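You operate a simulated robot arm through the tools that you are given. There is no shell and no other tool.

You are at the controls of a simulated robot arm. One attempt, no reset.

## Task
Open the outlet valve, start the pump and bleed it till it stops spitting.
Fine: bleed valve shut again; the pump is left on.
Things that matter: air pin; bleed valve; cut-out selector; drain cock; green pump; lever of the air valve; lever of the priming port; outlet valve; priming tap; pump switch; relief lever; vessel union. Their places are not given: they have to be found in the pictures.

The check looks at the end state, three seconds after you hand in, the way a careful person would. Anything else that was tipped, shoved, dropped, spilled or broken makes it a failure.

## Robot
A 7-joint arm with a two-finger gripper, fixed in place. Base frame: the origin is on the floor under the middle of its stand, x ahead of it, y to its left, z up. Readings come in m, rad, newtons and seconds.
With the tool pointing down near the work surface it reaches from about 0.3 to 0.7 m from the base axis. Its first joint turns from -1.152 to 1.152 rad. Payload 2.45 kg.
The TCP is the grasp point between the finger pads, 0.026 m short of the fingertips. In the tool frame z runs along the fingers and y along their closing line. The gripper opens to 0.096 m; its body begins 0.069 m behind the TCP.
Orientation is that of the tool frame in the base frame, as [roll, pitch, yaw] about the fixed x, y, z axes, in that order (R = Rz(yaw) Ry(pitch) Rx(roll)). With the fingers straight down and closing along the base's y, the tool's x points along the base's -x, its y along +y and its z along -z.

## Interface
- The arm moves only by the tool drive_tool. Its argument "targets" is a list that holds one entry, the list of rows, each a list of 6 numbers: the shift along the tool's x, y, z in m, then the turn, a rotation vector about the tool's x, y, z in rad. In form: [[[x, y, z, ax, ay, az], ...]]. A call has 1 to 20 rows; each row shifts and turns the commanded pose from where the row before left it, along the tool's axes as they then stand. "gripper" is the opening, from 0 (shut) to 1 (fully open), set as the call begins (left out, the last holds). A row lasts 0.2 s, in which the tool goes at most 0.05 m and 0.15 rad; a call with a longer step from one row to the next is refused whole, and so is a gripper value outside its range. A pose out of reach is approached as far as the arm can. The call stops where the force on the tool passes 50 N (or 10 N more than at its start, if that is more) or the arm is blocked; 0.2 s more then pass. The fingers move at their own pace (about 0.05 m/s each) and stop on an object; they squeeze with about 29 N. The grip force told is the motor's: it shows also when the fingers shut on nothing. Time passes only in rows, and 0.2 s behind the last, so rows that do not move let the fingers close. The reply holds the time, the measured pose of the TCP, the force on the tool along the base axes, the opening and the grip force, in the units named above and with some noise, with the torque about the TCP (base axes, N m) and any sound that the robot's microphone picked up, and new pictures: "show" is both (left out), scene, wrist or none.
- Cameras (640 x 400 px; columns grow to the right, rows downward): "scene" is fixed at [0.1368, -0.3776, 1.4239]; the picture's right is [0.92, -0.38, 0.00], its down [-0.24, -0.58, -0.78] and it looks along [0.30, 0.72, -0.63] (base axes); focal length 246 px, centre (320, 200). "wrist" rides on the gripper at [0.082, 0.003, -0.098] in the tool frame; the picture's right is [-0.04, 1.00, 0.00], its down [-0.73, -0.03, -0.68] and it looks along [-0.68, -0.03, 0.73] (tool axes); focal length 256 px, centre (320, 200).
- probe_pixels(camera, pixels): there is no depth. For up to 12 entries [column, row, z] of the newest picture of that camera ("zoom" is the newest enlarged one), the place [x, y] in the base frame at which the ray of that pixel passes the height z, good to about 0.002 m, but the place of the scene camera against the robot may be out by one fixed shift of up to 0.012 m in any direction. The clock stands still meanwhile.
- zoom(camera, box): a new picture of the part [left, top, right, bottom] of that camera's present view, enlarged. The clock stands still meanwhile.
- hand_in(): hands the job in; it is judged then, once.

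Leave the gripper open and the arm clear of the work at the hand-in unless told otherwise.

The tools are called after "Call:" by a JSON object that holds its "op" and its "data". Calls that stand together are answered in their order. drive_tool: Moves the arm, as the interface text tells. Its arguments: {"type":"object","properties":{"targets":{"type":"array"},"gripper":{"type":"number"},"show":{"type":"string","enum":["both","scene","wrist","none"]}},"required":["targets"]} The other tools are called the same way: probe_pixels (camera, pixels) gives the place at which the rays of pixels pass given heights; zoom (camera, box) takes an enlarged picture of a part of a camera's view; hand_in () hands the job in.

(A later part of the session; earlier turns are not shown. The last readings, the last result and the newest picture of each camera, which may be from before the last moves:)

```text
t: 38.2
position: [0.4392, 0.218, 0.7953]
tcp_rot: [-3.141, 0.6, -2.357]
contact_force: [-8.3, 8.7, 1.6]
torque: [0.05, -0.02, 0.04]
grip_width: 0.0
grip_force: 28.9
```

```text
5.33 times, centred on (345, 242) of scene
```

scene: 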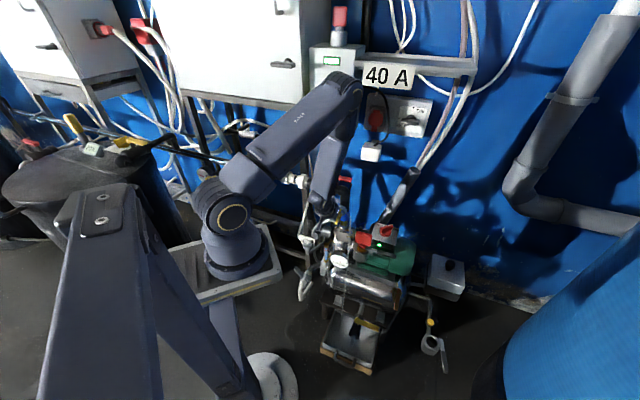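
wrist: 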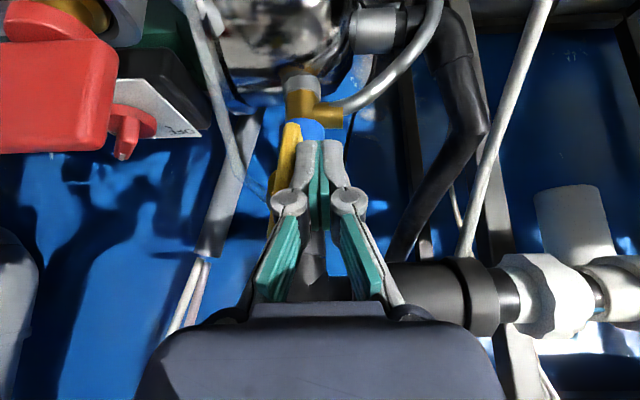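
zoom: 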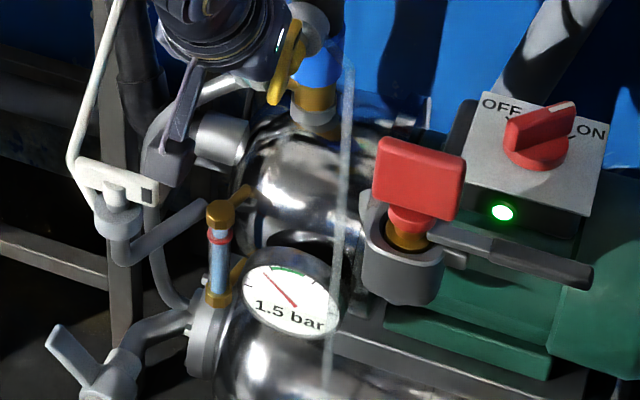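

Beads of air are visible in the clear hose at (285,65), (280,150) and (275,190) of the tray view, so it is spitting as it should. I'll wait while watching the hose and gauge.

Call:
{"op": "drive_tool", "data": {"targets": [[[0, 0.001, 0, 0, 0, 0], [0, 0, 0, 0, 0, 0], [0, 0, 0, 0, 0, 0], [0, 0, 0, 0, 0, 0], [0, 0, 0, 0, 0, 0], [0, 0, 0, 0, 0, 0], [0, 0, 0, 0, 0, 0], [0, 0, 0, 0, 0, 0], [0, 0, 0, 0, 0, 0], [0, 0, 0, 0, 0, 0]]], "show": "scene"}}

Call:
{"op": "zoom", "data": {"camera": "scene", "box": [315, 280, 385, 345]}}

Call:
{"op": "zoom", "data": {"camera": "scene", "box": [310, 205, 380, 280]}}

```text
t: 40.4
position: [0.4392, 0.2195, 0.7955]
tcp_rot: [-3.141, 0.6, -2.357]
contact_force: [0.5, -0.2, 0.1]
torque: [-0.01, -0.03, -0.01]
grip_width: 0.0
grip_force: 28.7
```

scene: 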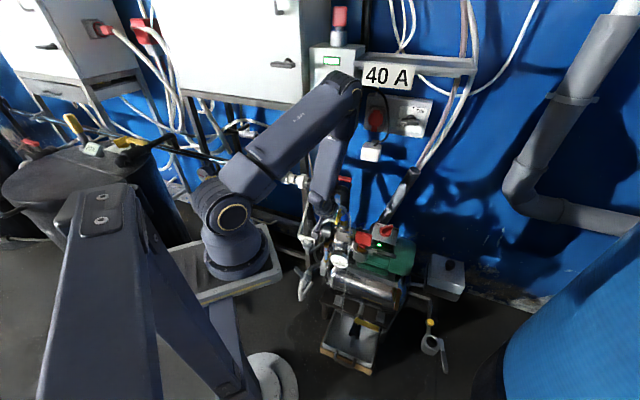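

```text
6.15 times, centred on (350, 312) of scene
```

zoom: 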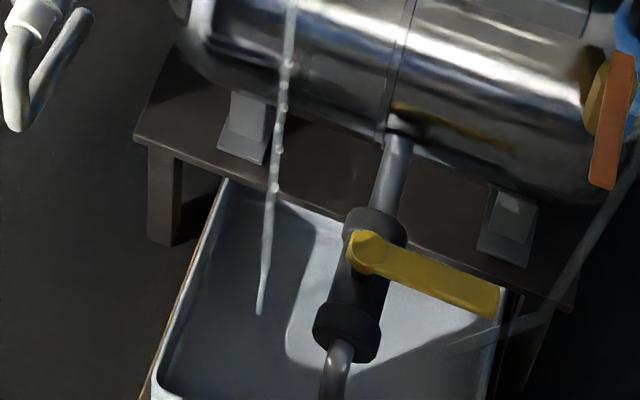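

```text
5.33 times, centred on (345, 242) of scene
```

zoom: 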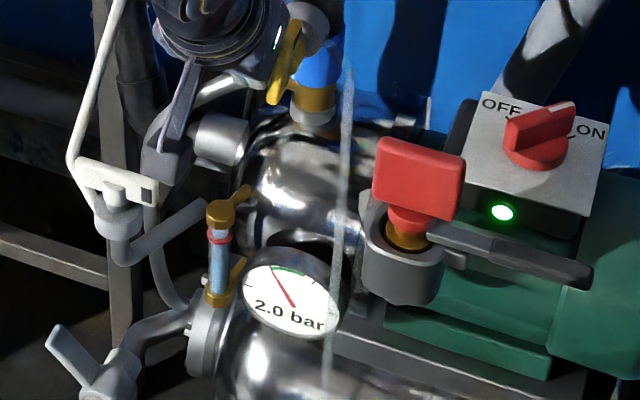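

The beads are still in the hose and the gauge has reached 2.0 bar. I'll keep waiting.

Call:
{"op": "drive_tool", "data": {"targets": [[[0, 0, 0, 0, 0, 0], [0, 0, 0, 0, 0, 0], [0, 0, 0, 0, 0, 0], [0, 0, 0, 0, 0, 0], [0, 0, 0, 0, 0, 0], [0, 0, 0, 0, 0, 0], [0, 0, 0, 0, 0, 0], [0, 0, 0, 0, 0, 0], [0, 0, 0, 0, 0, 0], [0, 0, 0, 0, 0, 0]]], "show": "none"}}

Call:
{"op": "zoom", "data": {"camera": "scene", "box": [315, 280, 385, 345]}}

Call:
{"op": "zoom", "data": {"camera": "scene", "box": [310, 205, 380, 280]}}

```text
t: 42.6
position: [0.438, 0.2195, 0.7962]
tcp_rot: [3.141, 0.599, -2.356]
contact_force: [-0.4, 0.0, 0.6]
torque: [0.0, 0.0, 0.02]
grip_width: 0.0
grip_force: 28.7
```

```text
6.15 times, centred on (350, 312) of scene
```

zoom: 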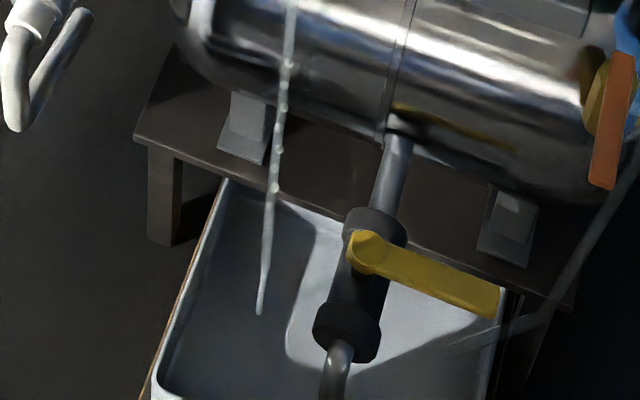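

```text
5.33 times, centred on (345, 242) of scene
```

zoom: 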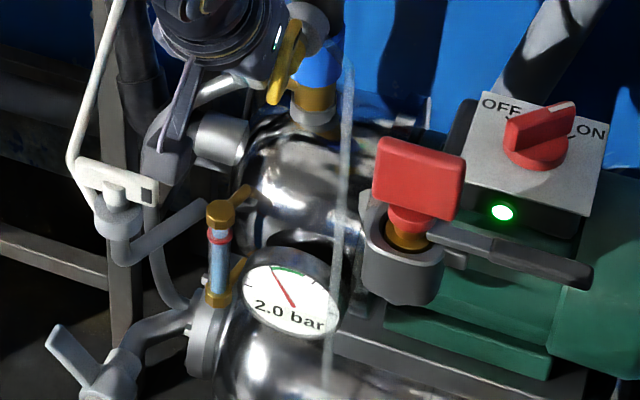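

There's no change yet at 2.0 bar. I'll wait another 4 s.

Call:
{"op": "drive_tool", "data": {"targets": [[[0, 0, 0, 0, 0, 0], [0, 0, 0, 0, 0, 0], [0, 0, 0, 0, 0, 0], [0, 0, 0, 0, 0, 0], [0, 0, 0, 0, 0, 0], [0, 0, 0, 0, 0, 0], [0, 0, 0, 0, 0, 0], [0, 0, 0, 0, 0, 0], [0, 0, 0, 0, 0, 0], [0, 0, 0, 0, 0, 0], [0, 0, 0, 0, 0, 0], [0, 0, 0, 0, 0, 0], [0, 0, 0, 0, 0, 0], [0, 0, 0, 0, 0, 0], [0, 0, 0, 0, 0, 0], [0, 0, 0, 0, 0, 0], [0, 0, 0, 0, 0, 0], [0, 0, 0, 0, 0, 0], [0, 0, 0, 0, 0, 0], [0, 0, 0, 0, 0, 0]]], "show": "wrist"}}

Call:
{"op": "zoom", "data": {"camera": "scene", "box": [315, 280, 385, 345]}}

Call:
{"op": "zoom", "data": {"camera": "scene", "box": [310, 205, 380, 280]}}

```text
t: 46.8
position: [0.4393, 0.2189, 0.7961]
tcp_rot: [-3.141, 0.6, -2.356]
contact_force: [-0.3, -0.8, -0.4]
torque: [-0.03, 0.01, 0.04]
grip_width: 0.0
grip_force: 28.8
```

wrist: 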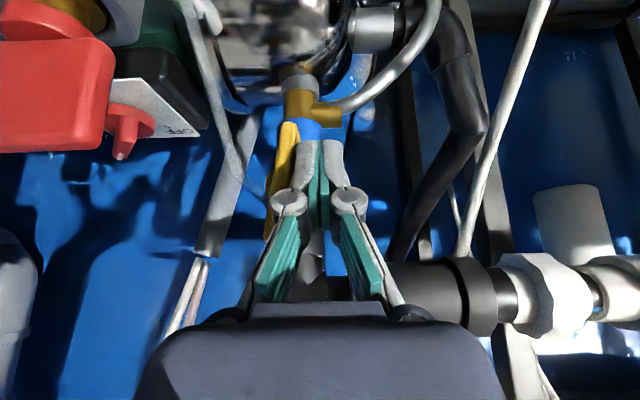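

```text
6.15 times, centred on (350, 312) of scene
```

zoom: 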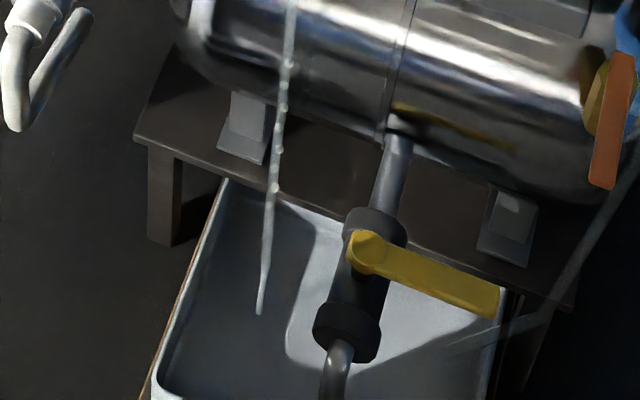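

```text
5.33 times, centred on (345, 242) of scene
```

zoom: 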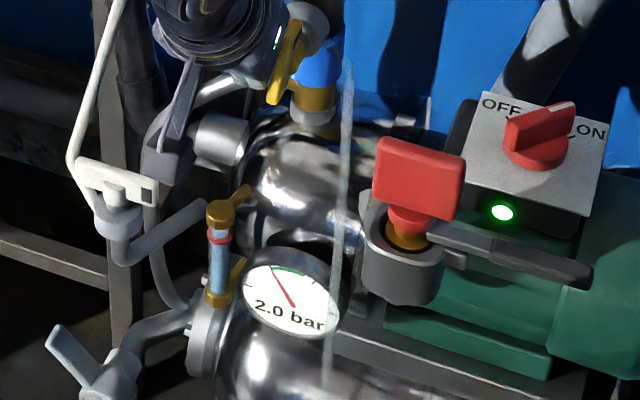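

The beads persist at 2.0 bar. The bar looks about 12° short of upright, so it may not be fully open. I'll lower the tips 1 cm for better leverage and press its lower end gently sideways once more.

Call:
{"op": "drive_tool", "data": {"targets": [[[0.0028, 0, 0.0041, 0, 0, 0], [0.0028, 0, 0.0041, 0, 0, 0], [0, -0.003, 0, 0, 0, 0], [0, -0.003, 0, 0, 0, 0], [0, -0.002, 0, 0, 0, 0]]]}}

Call:
{"op": "zoom", "data": {"camera": "wrist", "box": [220, 60, 380, 240]}}

Call:
{"op": "zoom", "data": {"camera": "scene", "box": [320, 195, 380, 245]}}

Call:
{"op": "zoom", "data": {"camera": "scene", "box": [315, 280, 385, 345]}}

```text
t: 48.0
position: [0.4399, 0.2196, 0.7861]
tcp_rot: [3.129, 0.599, -2.351]
contact_force: [-25.8, 29.2, -7.0]
torque: [0.08, 0.08, 0.09]
grip_width: 0.0
grip_force: 28.5
```

scene: 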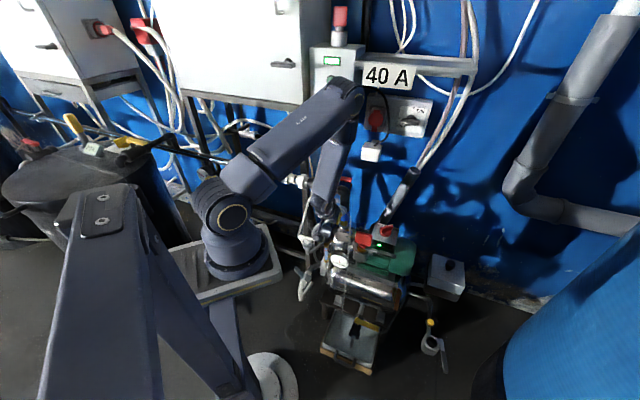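
wrist: 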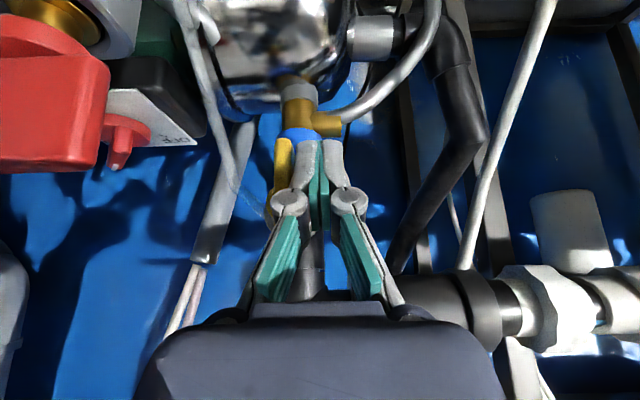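

```text
2.22 times, centred on (300, 150) of wrist
```

zoom: 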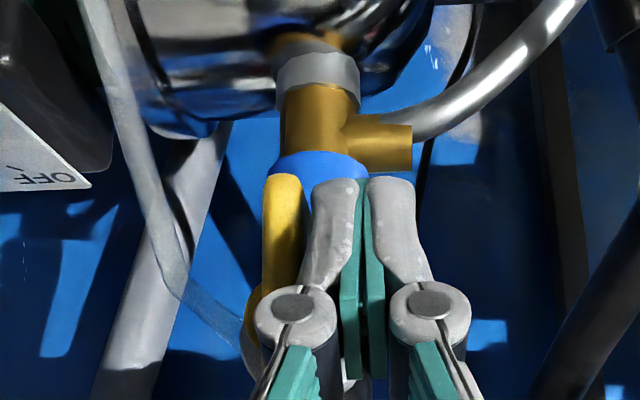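

```text
8.00 times, centred on (350, 220) of scene
```

zoom: 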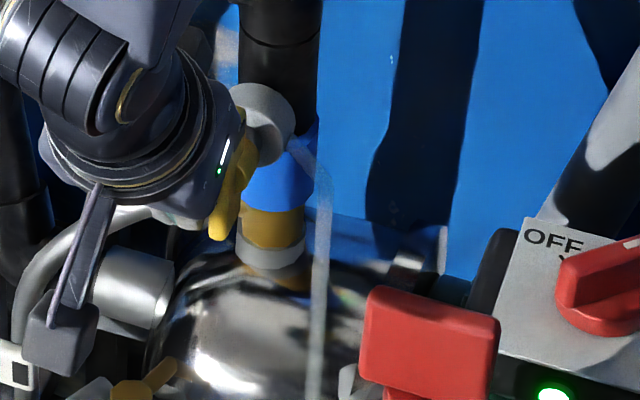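

```text
6.15 times, centred on (350, 312) of scene
```

zoom: 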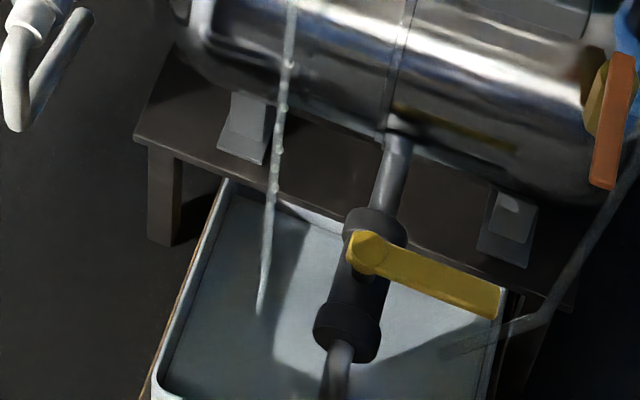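

The bar is now upright at its stop; the load was 39 N, so I'll ease off at once. Water is starting to collect in the tray. I'll release the pressure and wait in short pieces, watching beads and tray level.

Call:
{"op": "drive_tool", "data": {"targets": [[[0, 0.005, 0, 0, 0, 0], [0, 0.003, 0, 0, 0, 0], [0, 0, 0, 0, 0, 0], [0, 0, 0, 0, 0, 0], [0, 0, 0, 0, 0, 0], [0, 0, 0, 0, 0, 0], [0, 0, 0, 0, 0, 0], [0, 0, 0, 0, 0, 0]]], "show": "wrist"}}

Call:
{"op": "zoom", "data": {"camera": "scene", "box": [315, 280, 385, 345]}}

Call:
{"op": "zoom", "data": {"camera": "scene", "box": [310, 205, 380, 280]}}

Call:
{"op": "zoom", "data": {"camera": "scene", "box": [310, 300, 400, 385]}}

```text
t: 49.8
position: [0.4402, 0.2196, 0.786]
tcp_rot: [-3.141, 0.602, -2.355]
contact_force: [-10.4, 11.7, 4.6]
torque: [-0.03, -0.03, 0.03]
grip_width: 0.0002
grip_force: 28.3
```

wrist: 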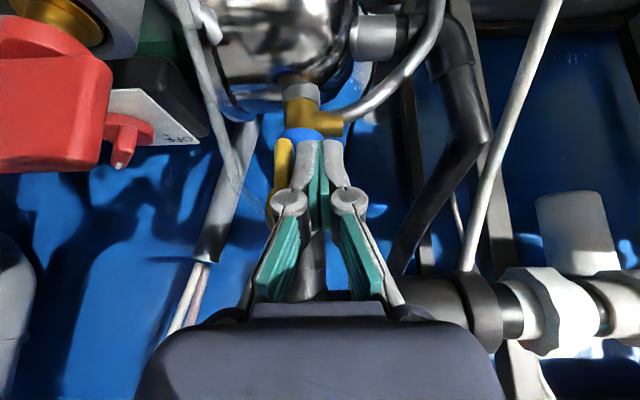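

```text
6.15 times, centred on (350, 312) of scene
```

zoom: 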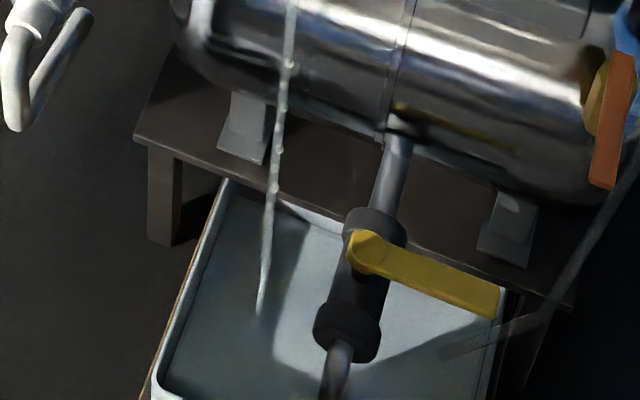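

```text
5.33 times, centred on (345, 242) of scene
```

zoom: 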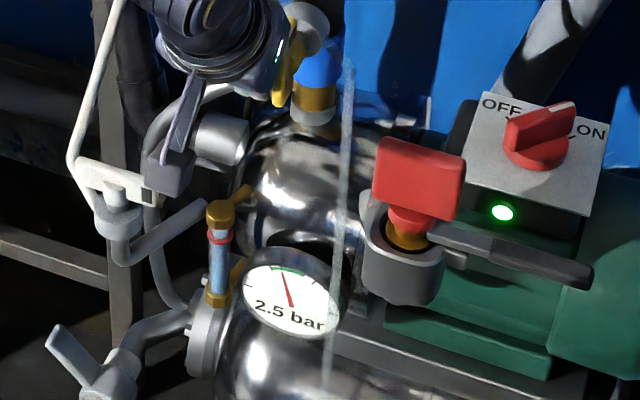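

```text
4.71 times, centred on (355, 342) of scene
```

zoom: 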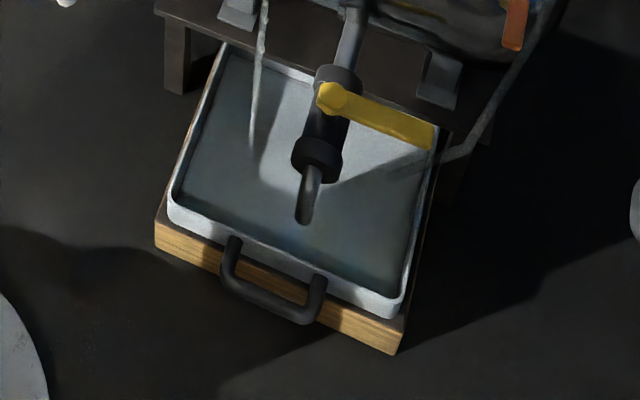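

The gauge is at 2.5 bar and the beads are still there. There's a shallow layer of water in the tray. I'll ease the last side load and wait 2 s more.

Call:
{"op": "drive_tool", "data": {"targets": [[[0, 0.004, 0, 0, 0, 0], [0, 0, 0, 0, 0, 0], [0, 0, 0, 0, 0, 0], [0, 0, 0, 0, 0, 0], [0, 0, 0, 0, 0, 0], [0, 0, 0, 0, 0, 0], [0, 0, 0, 0, 0, 0], [0, 0, 0, 0, 0, 0]]], "show": "wrist"}}

Call:
{"op": "zoom", "data": {"camera": "scene", "box": [315, 280, 385, 345]}}

Call:
{"op": "zoom", "data": {"camera": "scene", "box": [310, 205, 380, 280]}}

```text
t: 51.6
position: [0.4375, 0.2208, 0.7857]
tcp_rot: [-3.141, 0.601, -2.357]
contact_force: [0.7, -0.6, 0.1]
torque: [-0.02, 0.01, 0.02]
grip_width: 0.0001
grip_force: 28.4
```

wrist: 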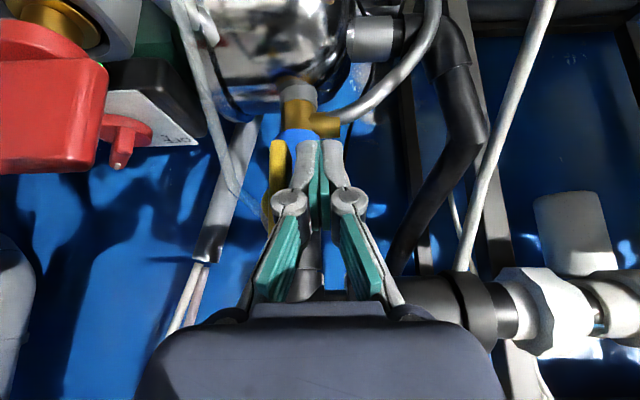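

```text
6.15 times, centred on (350, 312) of scene
```

zoom: 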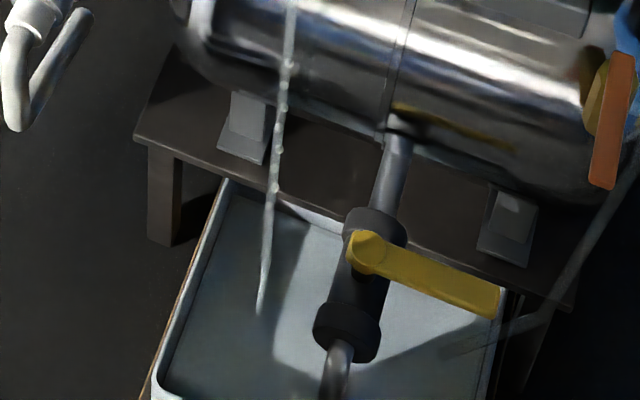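

```text
5.33 times, centred on (345, 242) of scene
```

zoom: 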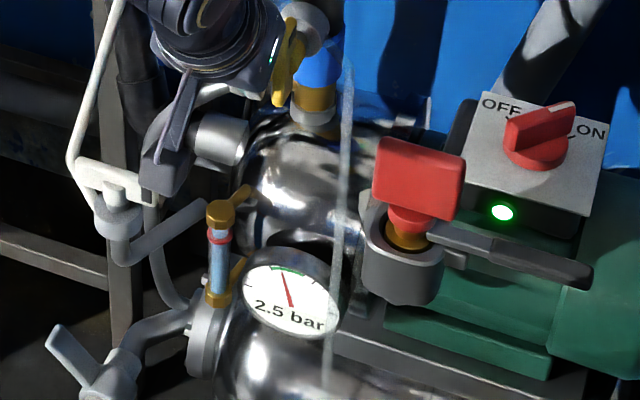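

The hose is still spitting. While I wait, I'll raise the tips alongside the bar, on the same side, to level with its upper end, ready to push it back shut.

Call:
{"op": "drive_tool", "data": {"targets": [[[0, 0.003, 0, 0, 0, 0], [-0.0088, 0, -0.0129, 0, 0, 0], [-0.0088, 0, -0.0129, 0, 0, 0], [-0.0088, 0, -0.0129, 0, 0, 0], [0, 0, 0, 0, 0, 0], [0, 0, 0, 0, 0, 0], [0, 0, 0, 0, 0, 0], [0, 0, 0, 0, 0, 0], [0, 0, 0, 0, 0, 0], [0, 0, 0, 0, 0, 0]]]}}

Call:
{"op": "zoom", "data": {"camera": "scene", "box": [310, 280, 390, 345]}}

Call:
{"op": "zoom", "data": {"camera": "scene", "box": [310, 205, 380, 280]}}

Call:
{"op": "zoom", "data": {"camera": "scene", "box": [310, 300, 400, 385]}}

```text
t: 53.8
position: [0.4328, 0.2245, 0.832]
tcp_rot: [3.141, 0.601, -2.356]
contact_force: [-0.2, 0.9, 0.1]
torque: [-0.03, 0.0, 0.03]
grip_width: 0.0
grip_force: 28.0
```

scene: 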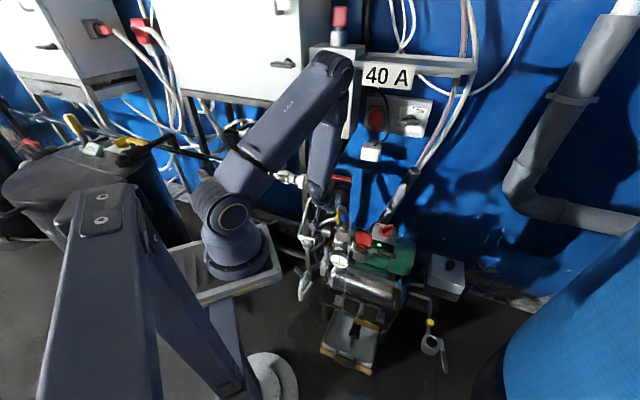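
wrist: 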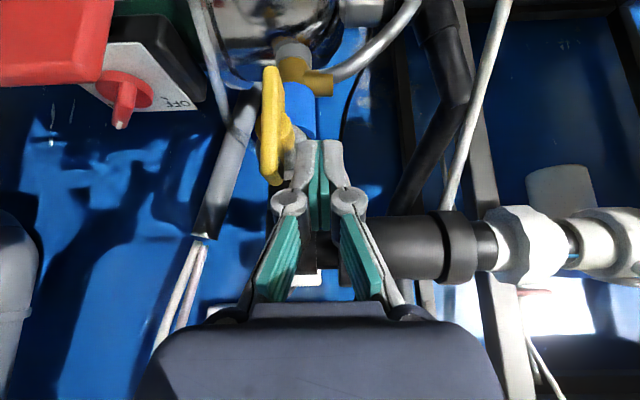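

```text
6.15 times, centred on (350, 312) of scene
```

zoom: 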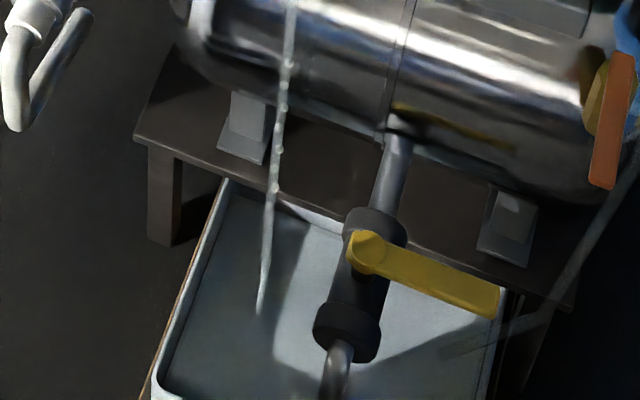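

```text
5.33 times, centred on (345, 242) of scene
```

zoom: 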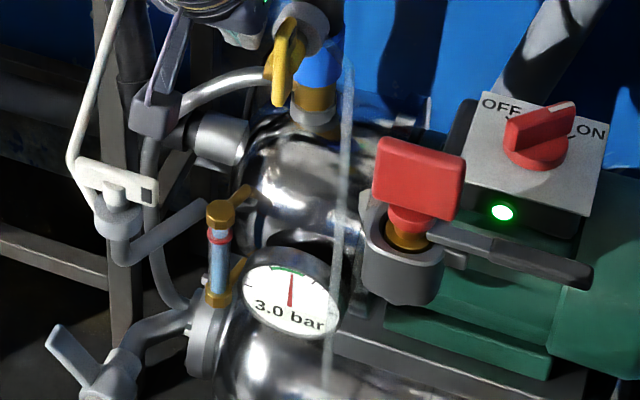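

```text
4.71 times, centred on (355, 342) of scene
```

zoom: 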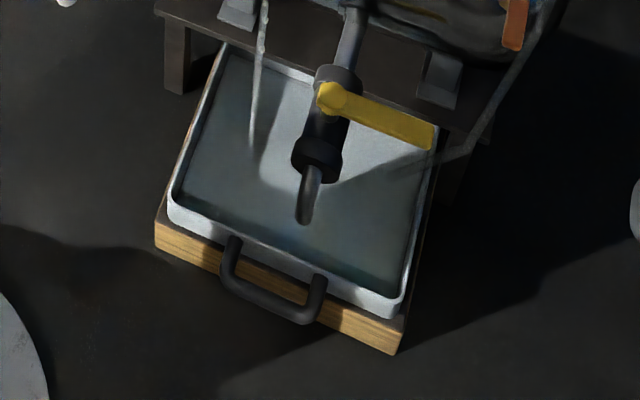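

The gauge is at 3.0 bar, inside the green band, with the bar upright and beads still in the hose. I'll wait another 2 s.

Call:
{"op": "drive_tool", "data": {"targets": [[[0, 0, 0, 0, 0, 0], [0, 0, 0, 0, 0, 0], [0, 0, 0, 0, 0, 0], [0, 0, 0, 0, 0, 0], [0, 0, 0, 0, 0, 0], [0, 0, 0, 0, 0, 0], [0, 0, 0, 0, 0, 0], [0, 0, 0, 0, 0, 0], [0, 0, 0, 0, 0, 0], [0, 0, 0, 0, 0, 0]]], "show": "none"}}

Call:
{"op": "zoom", "data": {"camera": "scene", "box": [310, 280, 390, 345]}}

Call:
{"op": "zoom", "data": {"camera": "scene", "box": [310, 205, 380, 280]}}

```text
t: 56.0
position: [0.4327, 0.2251, 0.8325]
tcp_rot: [-3.141, 0.602, -2.356]
contact_force: [0.0, 0.2, 0.2]
torque: [0.01, 0.01, 0.01]
grip_width: 0.0001
grip_force: 28.7
```

```text
6.15 times, centred on (350, 312) of scene
```

zoom: 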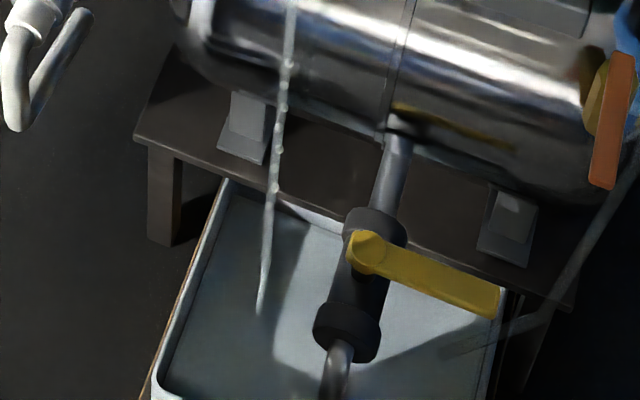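

```text
5.33 times, centred on (345, 242) of scene
```

zoom: 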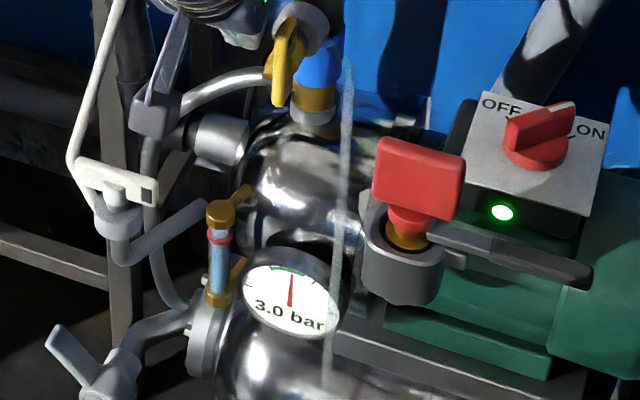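

Still beads at 3.0 bar. I'll wait 3 s more.

Call:
{"op": "drive_tool", "data": {"targets": [[[0, 0, 0, 0, 0, 0], [0, 0, 0, 0, 0, 0], [0, 0, 0, 0, 0, 0], [0, 0, 0, 0, 0, 0], [0, 0, 0, 0, 0, 0], [0, 0, 0, 0, 0, 0], [0, 0, 0, 0, 0, 0], [0, 0, 0, 0, 0, 0], [0, 0, 0, 0, 0, 0], [0, 0, 0, 0, 0, 0], [0, 0, 0, 0, 0, 0], [0, 0, 0, 0, 0, 0], [0, 0, 0, 0, 0, 0], [0, 0, 0, 0, 0, 0], [0, 0, 0, 0, 0, 0]]], "show": "none"}}

Call:
{"op": "zoom", "data": {"camera": "scene", "box": [310, 280, 390, 345]}}

Call:
{"op": "zoom", "data": {"camera": "scene", "box": [310, 205, 380, 280]}}

Call:
{"op": "zoom", "data": {"camera": "scene", "box": [310, 300, 400, 385]}}

```text
t: 59.2
position: [0.4328, 0.225, 0.831]
tcp_rot: [-3.142, 0.6, -2.356]
contact_force: [0.0, 0.3, 0.2]
torque: [0.01, 0.03, 0.0]
grip_width: 0.0
grip_force: 28.1
```

```text
6.15 times, centred on (350, 312) of scene
```

zoom: 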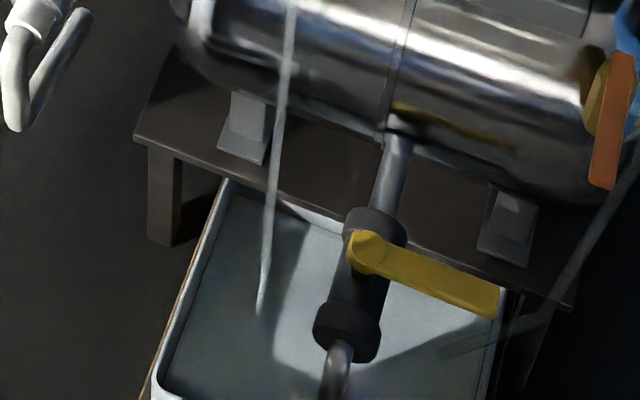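

```text
5.33 times, centred on (345, 242) of scene
```

zoom: 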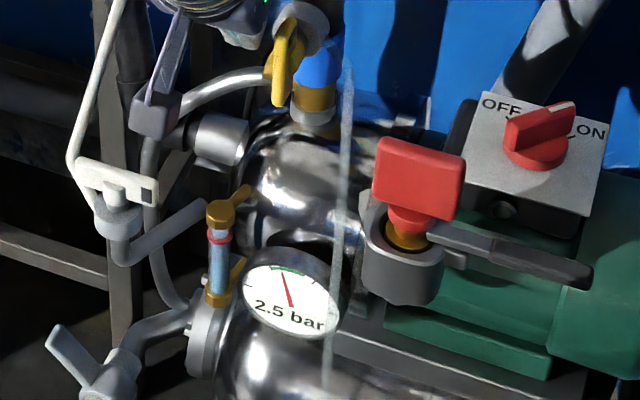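

```text
4.71 times, centred on (355, 342) of scene
```

zoom: 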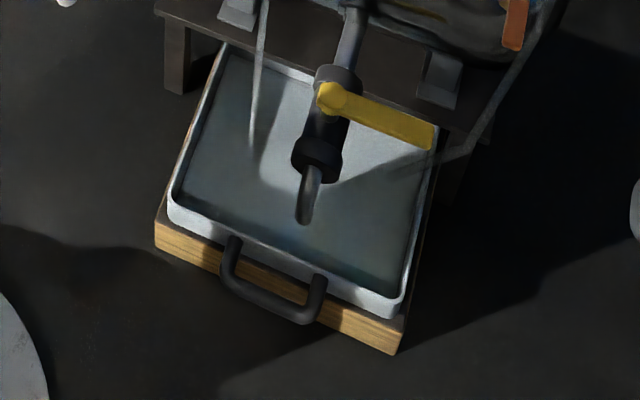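

The beads are gone and the stream to the tray is smooth and clear. The lamp has also gone out with the gauge at 2.5 bar after peaking at 3.0, so the pump seems to have cut out on pressure. I'll watch 2 s more to see whether it stays clear and whether the pump cuts in again.

Call:
{"op": "drive_tool", "data": {"targets": [[[0, 0, 0, 0, 0, 0], [0, 0, 0, 0, 0, 0], [0, 0, 0, 0, 0, 0], [0, 0, 0, 0, 0, 0], [0, 0, 0, 0, 0, 0], [0, 0, 0, 0, 0, 0], [0, 0, 0, 0, 0, 0], [0, 0, 0, 0, 0, 0]]], "show": "none"}}

Call:
{"op": "zoom", "data": {"camera": "scene", "box": [310, 280, 390, 345]}}

Call:
{"op": "zoom", "data": {"camera": "scene", "box": [310, 205, 380, 280]}}

Call:
{"op": "zoom", "data": {"camera": "scene", "box": [280, 0, 480, 140]}}

```text
t: 61.0
position: [0.4323, 0.2248, 0.8331]
tcp_rot: [-3.141, 0.6, -2.357]
contact_force: [0.4, 0.1, 0.1]
torque: [0.0, 0.03, 0.02]
grip_width: 0.0
grip_force: 27.6
```

```text
6.15 times, centred on (350, 312) of scene
```

zoom: 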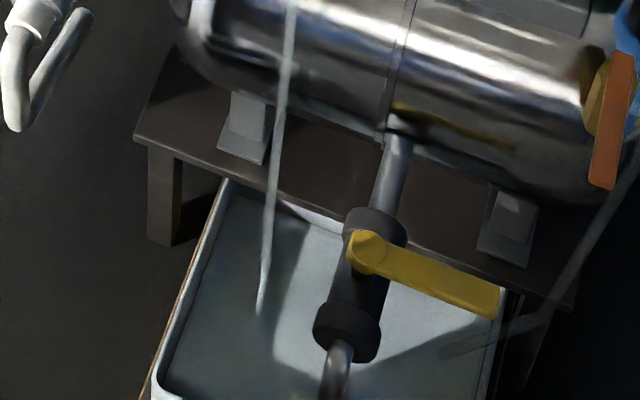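

```text
5.33 times, centred on (345, 242) of scene
```

zoom: 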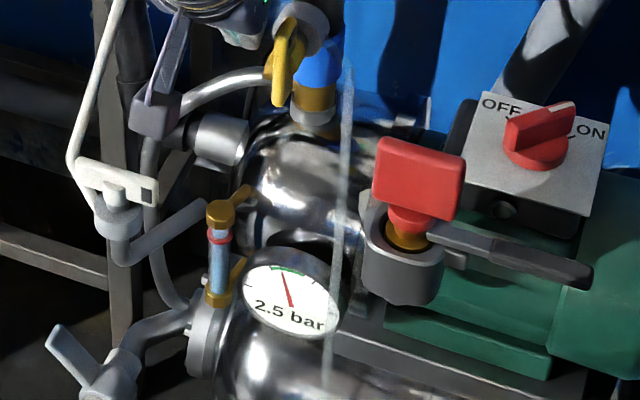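

```text
2.86 times, centred on (380, 70) of scene
```

zoom: 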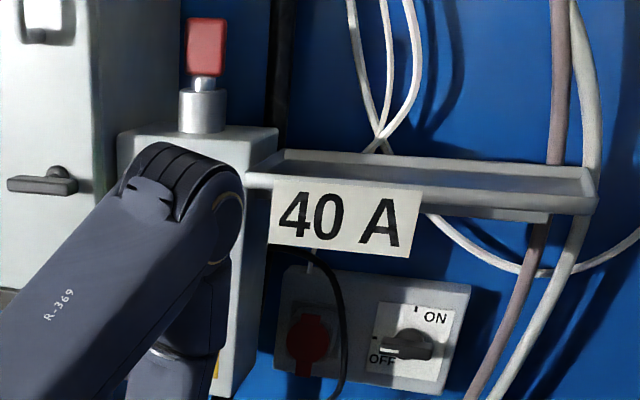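

The stream stayed clear for these 2 s at 2.5 bar. I'll watch 4 s more in case the pump cuts in and air returns; the tray level isn't rising noticeably.

Call:
{"op": "drive_tool", "data": {"targets": [[[0, 0, 0, 0, 0, 0], [0, 0, 0, 0, 0, 0], [0, 0, 0, 0, 0, 0], [0, 0, 0, 0, 0, 0], [0, 0, 0, 0, 0, 0], [0, 0, 0, 0, 0, 0], [0, 0, 0, 0, 0, 0], [0, 0, 0, 0, 0, 0], [0, 0, 0, 0, 0, 0], [0, 0, 0, 0, 0, 0], [0, 0, 0, 0, 0, 0], [0, 0, 0, 0, 0, 0], [0, 0, 0, 0, 0, 0], [0, 0, 0, 0, 0, 0], [0, 0, 0, 0, 0, 0], [0, 0, 0, 0, 0, 0], [0, 0, 0, 0, 0, 0], [0, 0, 0, 0, 0, 0]]], "show": "wrist"}}

Call:
{"op": "zoom", "data": {"camera": "scene", "box": [310, 280, 390, 345]}}

Call:
{"op": "zoom", "data": {"camera": "scene", "box": [310, 205, 380, 280]}}

Call:
{"op": "zoom", "data": {"camera": "wrist", "box": [220, 40, 380, 220]}}

```text
t: 64.8
position: [0.4322, 0.2257, 0.8331]
tcp_rot: [3.142, 0.601, -2.357]
contact_force: [-0.1, -1.0, 0.4]
torque: [-0.03, -0.03, 0.0]
grip_width: 0.0
grip_force: 28.4
```

wrist: 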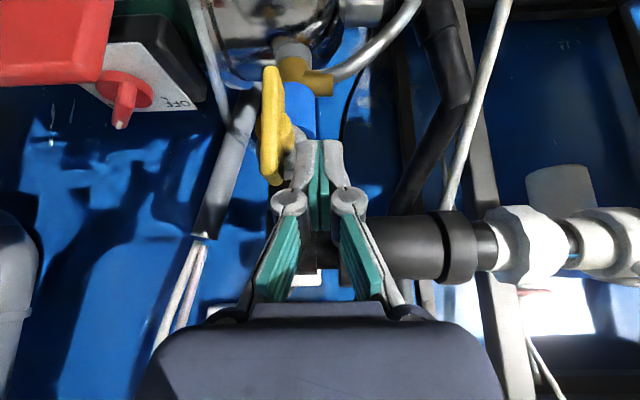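

```text
6.15 times, centred on (350, 312) of scene
```

zoom: 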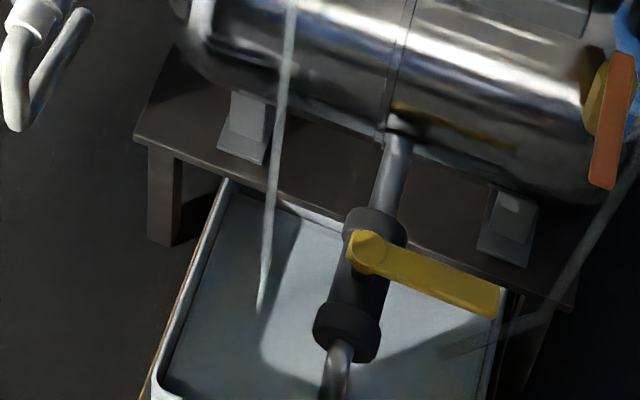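

```text
5.33 times, centred on (345, 242) of scene
```

zoom: 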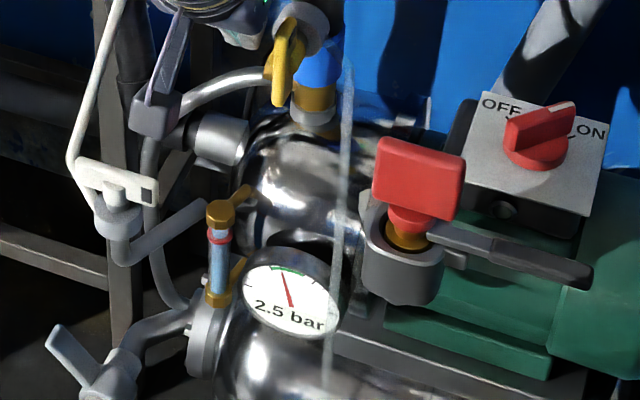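

```text
2.22 times, centred on (300, 130) of wrist
```

zoom: 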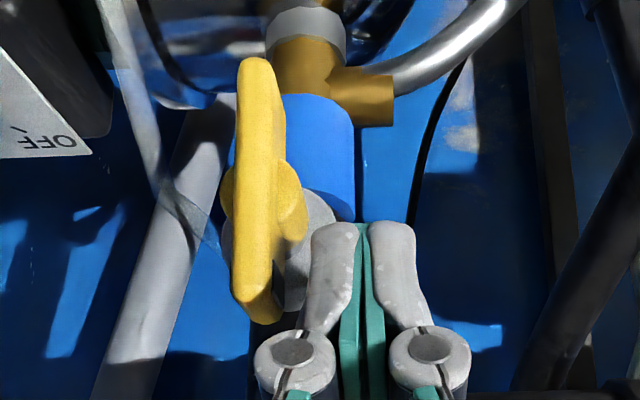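

The stream has stayed clear, so the bleeding is done; the gauge is at 2.5 bar. Now I shut the tap: the bar stands upright, and the fingertips are on its union side level with its upper end. I'll push the upper end toward +u in small steps.

Call:
{"op": "drive_tool", "data": {"targets": [[[0, -0.008, 0, 0, 0, 0], [0, -0.006, 0, 0, 0, 0], [0, -0.006, 0, 0, 0, 0], [0, -0.006, 0, 0, 0, 0], [0, -0.006, 0, 0, 0, 0]]]}}

```text
t: 66.0
position: [0.456, 0.2004, 0.8349]
tcp_rot: [3.14, 0.6, -2.357]
contact_force: [-0.4, 0.3, 1.1]
torque: [0.0, 0.0, -0.01]
grip_width: 0.0
grip_force: 27.8
```

scene: 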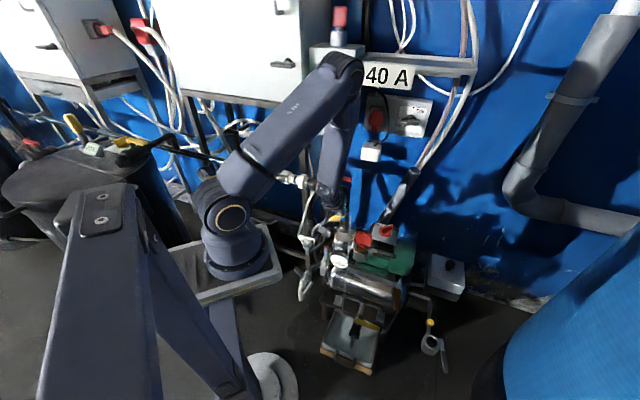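
wrist: 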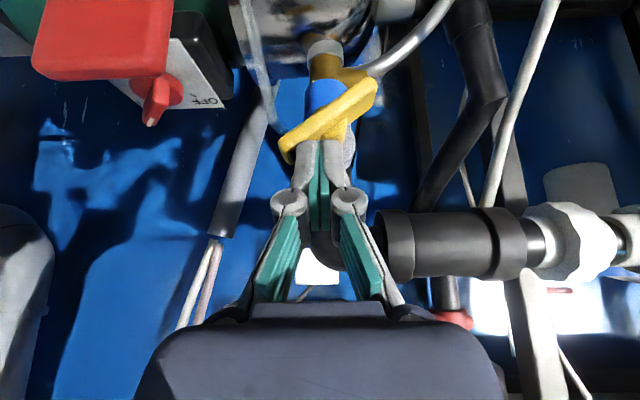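

The bar has come back to about 35° above horizontal, its marked end at (285,150) still raised. I'll rise 1.6 cm, shift 2.2 cm over that raised end, then press it down.

Call:
{"op": "drive_tool", "data": {"targets": [[[-0.0045, 0, -0.0066, 0, 0, 0], [-0.0045, 0, -0.0066, 0, 0, 0], [0, -0.011, 0, 0, 0, 0], [0, -0.011, 0, 0, 0, 0], [0, 0, 0, 0, 0, 0]]]}}

Call:
{"op": "zoom", "data": {"camera": "wrist", "box": [250, 40, 410, 220]}}

```text
t: 67.2
position: [0.4709, 0.1851, 0.8494]
tcp_rot: [3.141, 0.598, -2.357]
contact_force: [0.0, 0.0, -0.1]
torque: [-0.02, 0.0, 0.0]
grip_width: 0.0001
grip_force: 28.5
```

scene: 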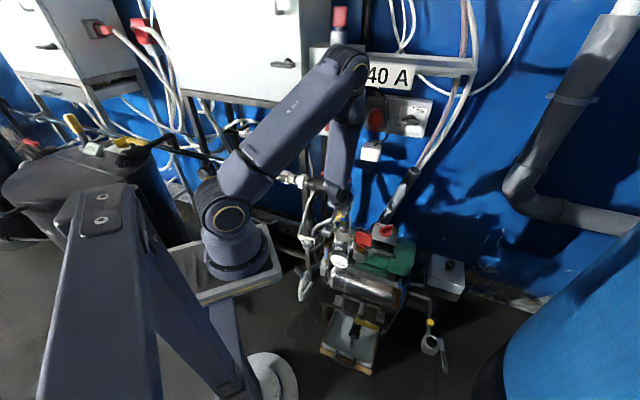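
wrist: 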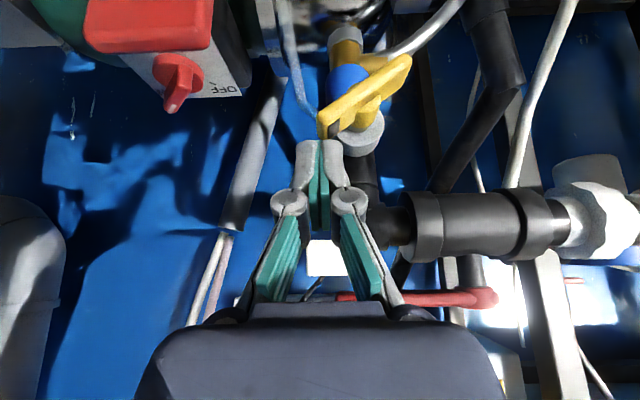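

```text
2.22 times, centred on (330, 130) of wrist
```

zoom: 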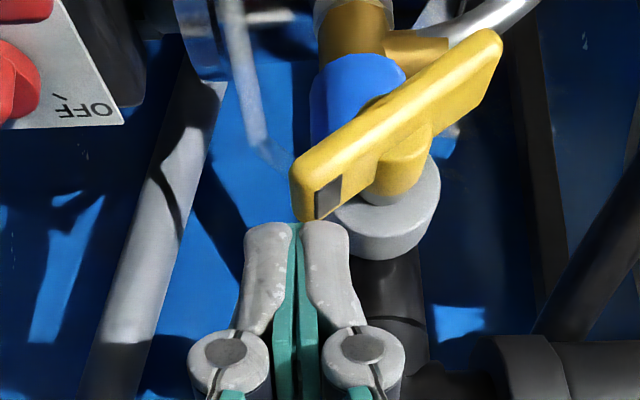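

The fingertips are right above the bar's marked end, with the hose behind and to the side. I'll press down 2 cm in four steps.

Call:
{"op": "drive_tool", "data": {"targets": [[[0.0028, 0, 0.0041, 0, 0, 0], [0.0028, 0, 0.0041, 0, 0, 0], [0.0028, 0, 0.0041, 0, 0, 0], [0.0028, 0, 0.0041, 0, 0, 0]]]}}

Call:
{"op": "zoom", "data": {"camera": "wrist", "box": [250, 60, 410, 220]}}

```text
t: 68.2
position: [0.4691, 0.188, 0.8275]
tcp_rot: [3.138, 0.597, -2.353]
contact_force: [1.3, 0.2, -0.6]
torque: [0.09, 0.04, 0.02]
grip_width: 0.0002
grip_force: 28.9
```

scene: 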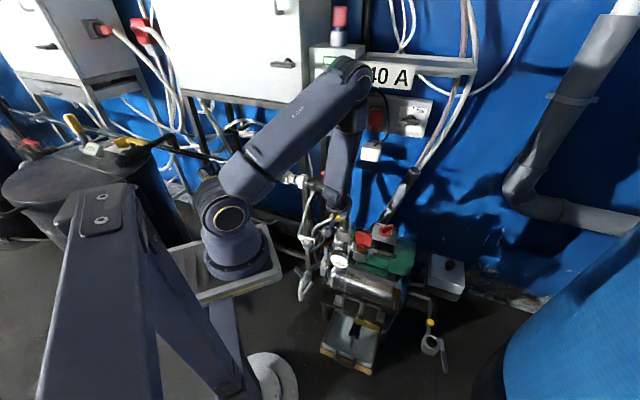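
wrist: 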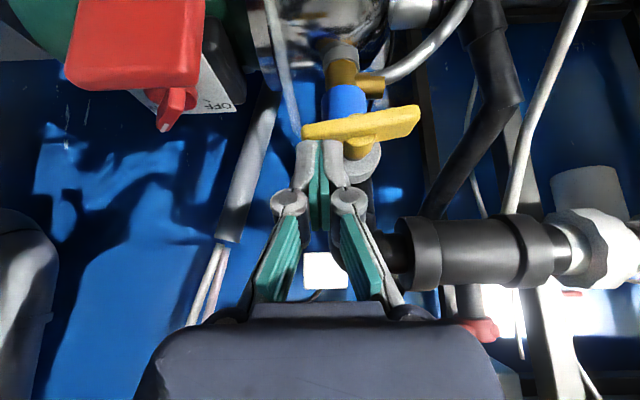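

```text
2.50 times, centred on (330, 140) of wrist
```

zoom: 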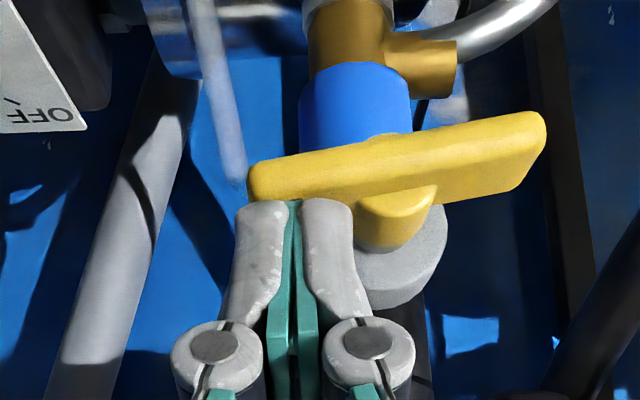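

The bar is about 12° from level and force is near zero. I'll press down further in small steps to the stop.

Call:
{"op": "drive_tool", "data": {"targets": [[[0.0017, 0, 0.0025, 0, 0, 0], [0.0017, 0, 0.0025, 0, 0, 0], [0.0011, 0, 0.0017, 0, 0, 0], [0, 0, 0, 0, 0, 0]]]}}

Call:
{"op": "zoom", "data": {"camera": "wrist", "box": [250, 60, 410, 220]}}

Call:
{"op": "zoom", "data": {"camera": "scene", "box": [310, 280, 390, 345]}}

```text
t: 69.4
position: [0.4722, 0.1868, 0.8221]
tcp_rot: [3.141, 0.604, -2.352]
contact_force: [-8.8, -6.7, 22.1]
torque: [-0.08, 0.2, 0.05]
grip_width: 0.006
grip_force: 28.0
stopped in row 4: the force on the tool passed its limit at 51 N (the readings are from after the stop); the commanded pose is now the measured one
```

scene: 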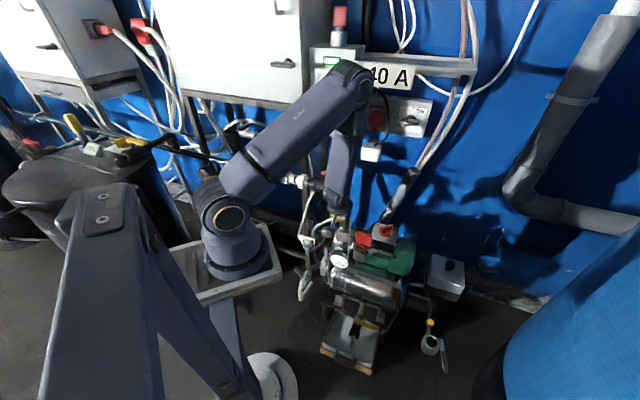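
wrist: 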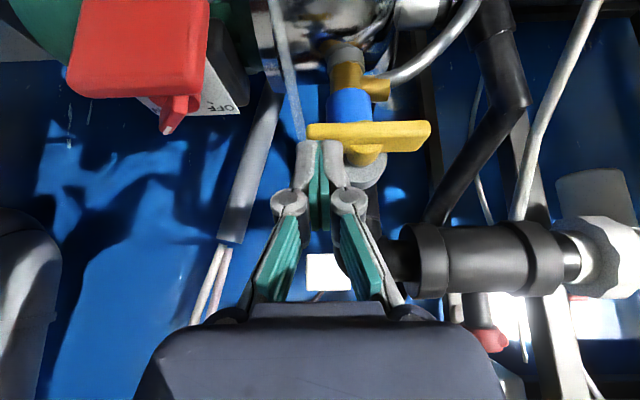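

```text
2.50 times, centred on (330, 140) of wrist
```

zoom: 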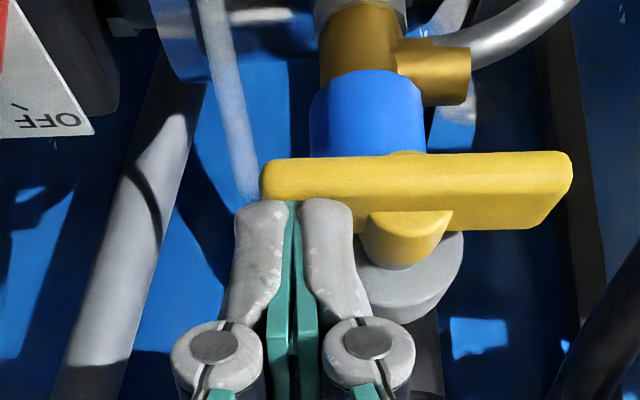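

```text
6.15 times, centred on (350, 312) of scene
```

zoom: 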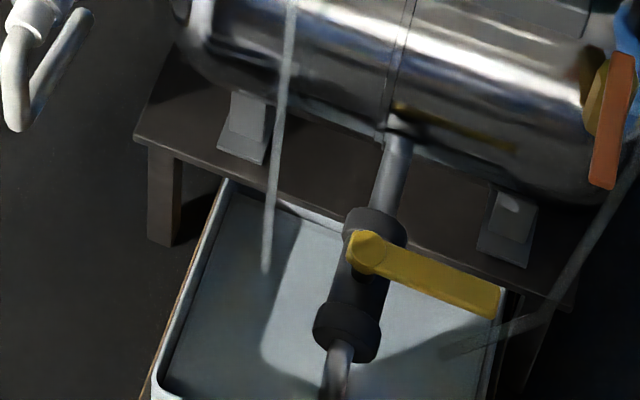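

The bar is level against its stop, and the stream has ended: the hose now stops at (263,272) with no water below it. The tap is shut. I'll lift the tips straight up off it and back away.

Call:
{"op": "drive_tool", "data": {"targets": [[[-0.0057, 0, -0.0083, 0, 0, 0], [-0.017, 0, -0.0248, 0, 0, 0], [-0.017, 0, -0.0248, 0, 0, 0], [0.02, 0, -0.03, 0, 0, 0], [0.025, 0, -0.035, 0, 0, 0], [0.025, 0, -0.035, 0, 0, 0]]]}}

Call:
{"op": "zoom", "data": {"camera": "scene", "box": [310, 205, 380, 280]}}

Call:
{"op": "zoom", "data": {"camera": "scene", "box": [310, 280, 420, 385]}}

```text
t: 70.8
position: [0.4266, 0.1102, 0.9296]
tcp_rot: [-3.141, 0.602, -2.354]
contact_force: [0.6, 0.6, 0.5]
torque: [0.02, 0.01, 0.01]
grip_width: 0.0
grip_force: 28.2
out of reach, approached as far as the arm can: row 6
```

scene: 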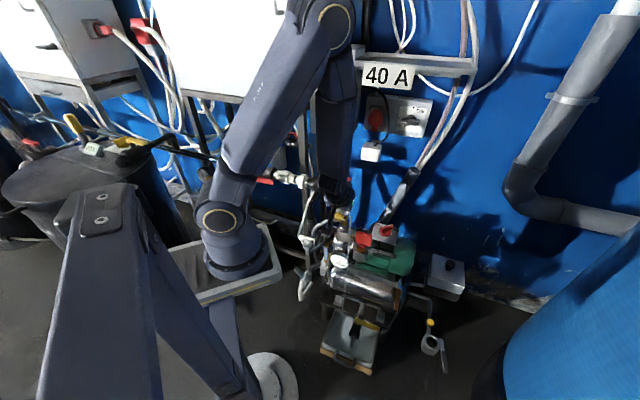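
wrist: 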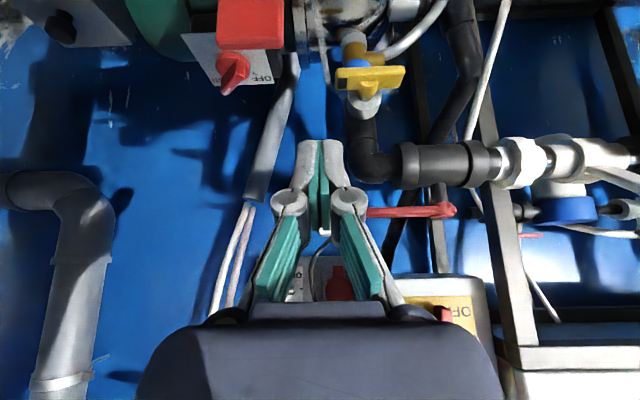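

```text
5.33 times, centred on (345, 242) of scene
```

zoom: 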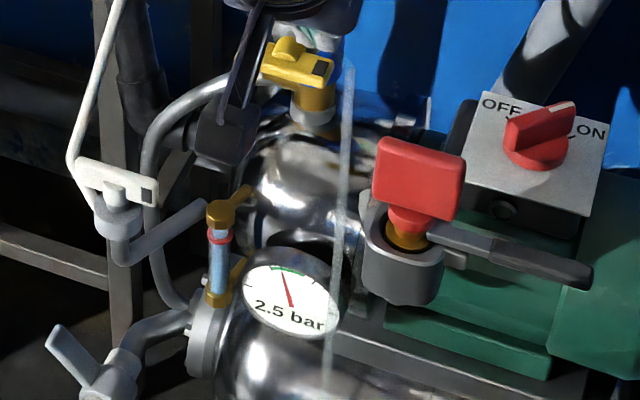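

```text
3.81 times, centred on (365, 332) of scene
```

zoom: 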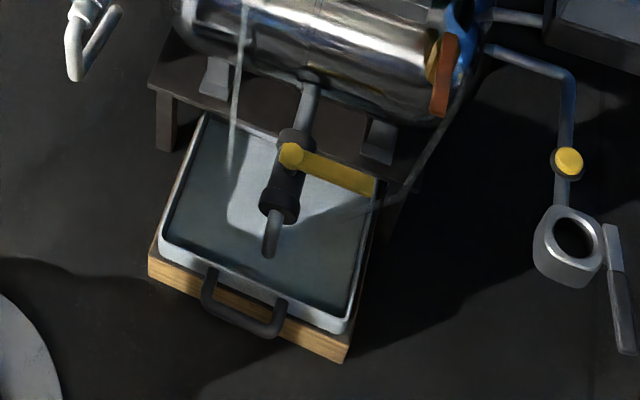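

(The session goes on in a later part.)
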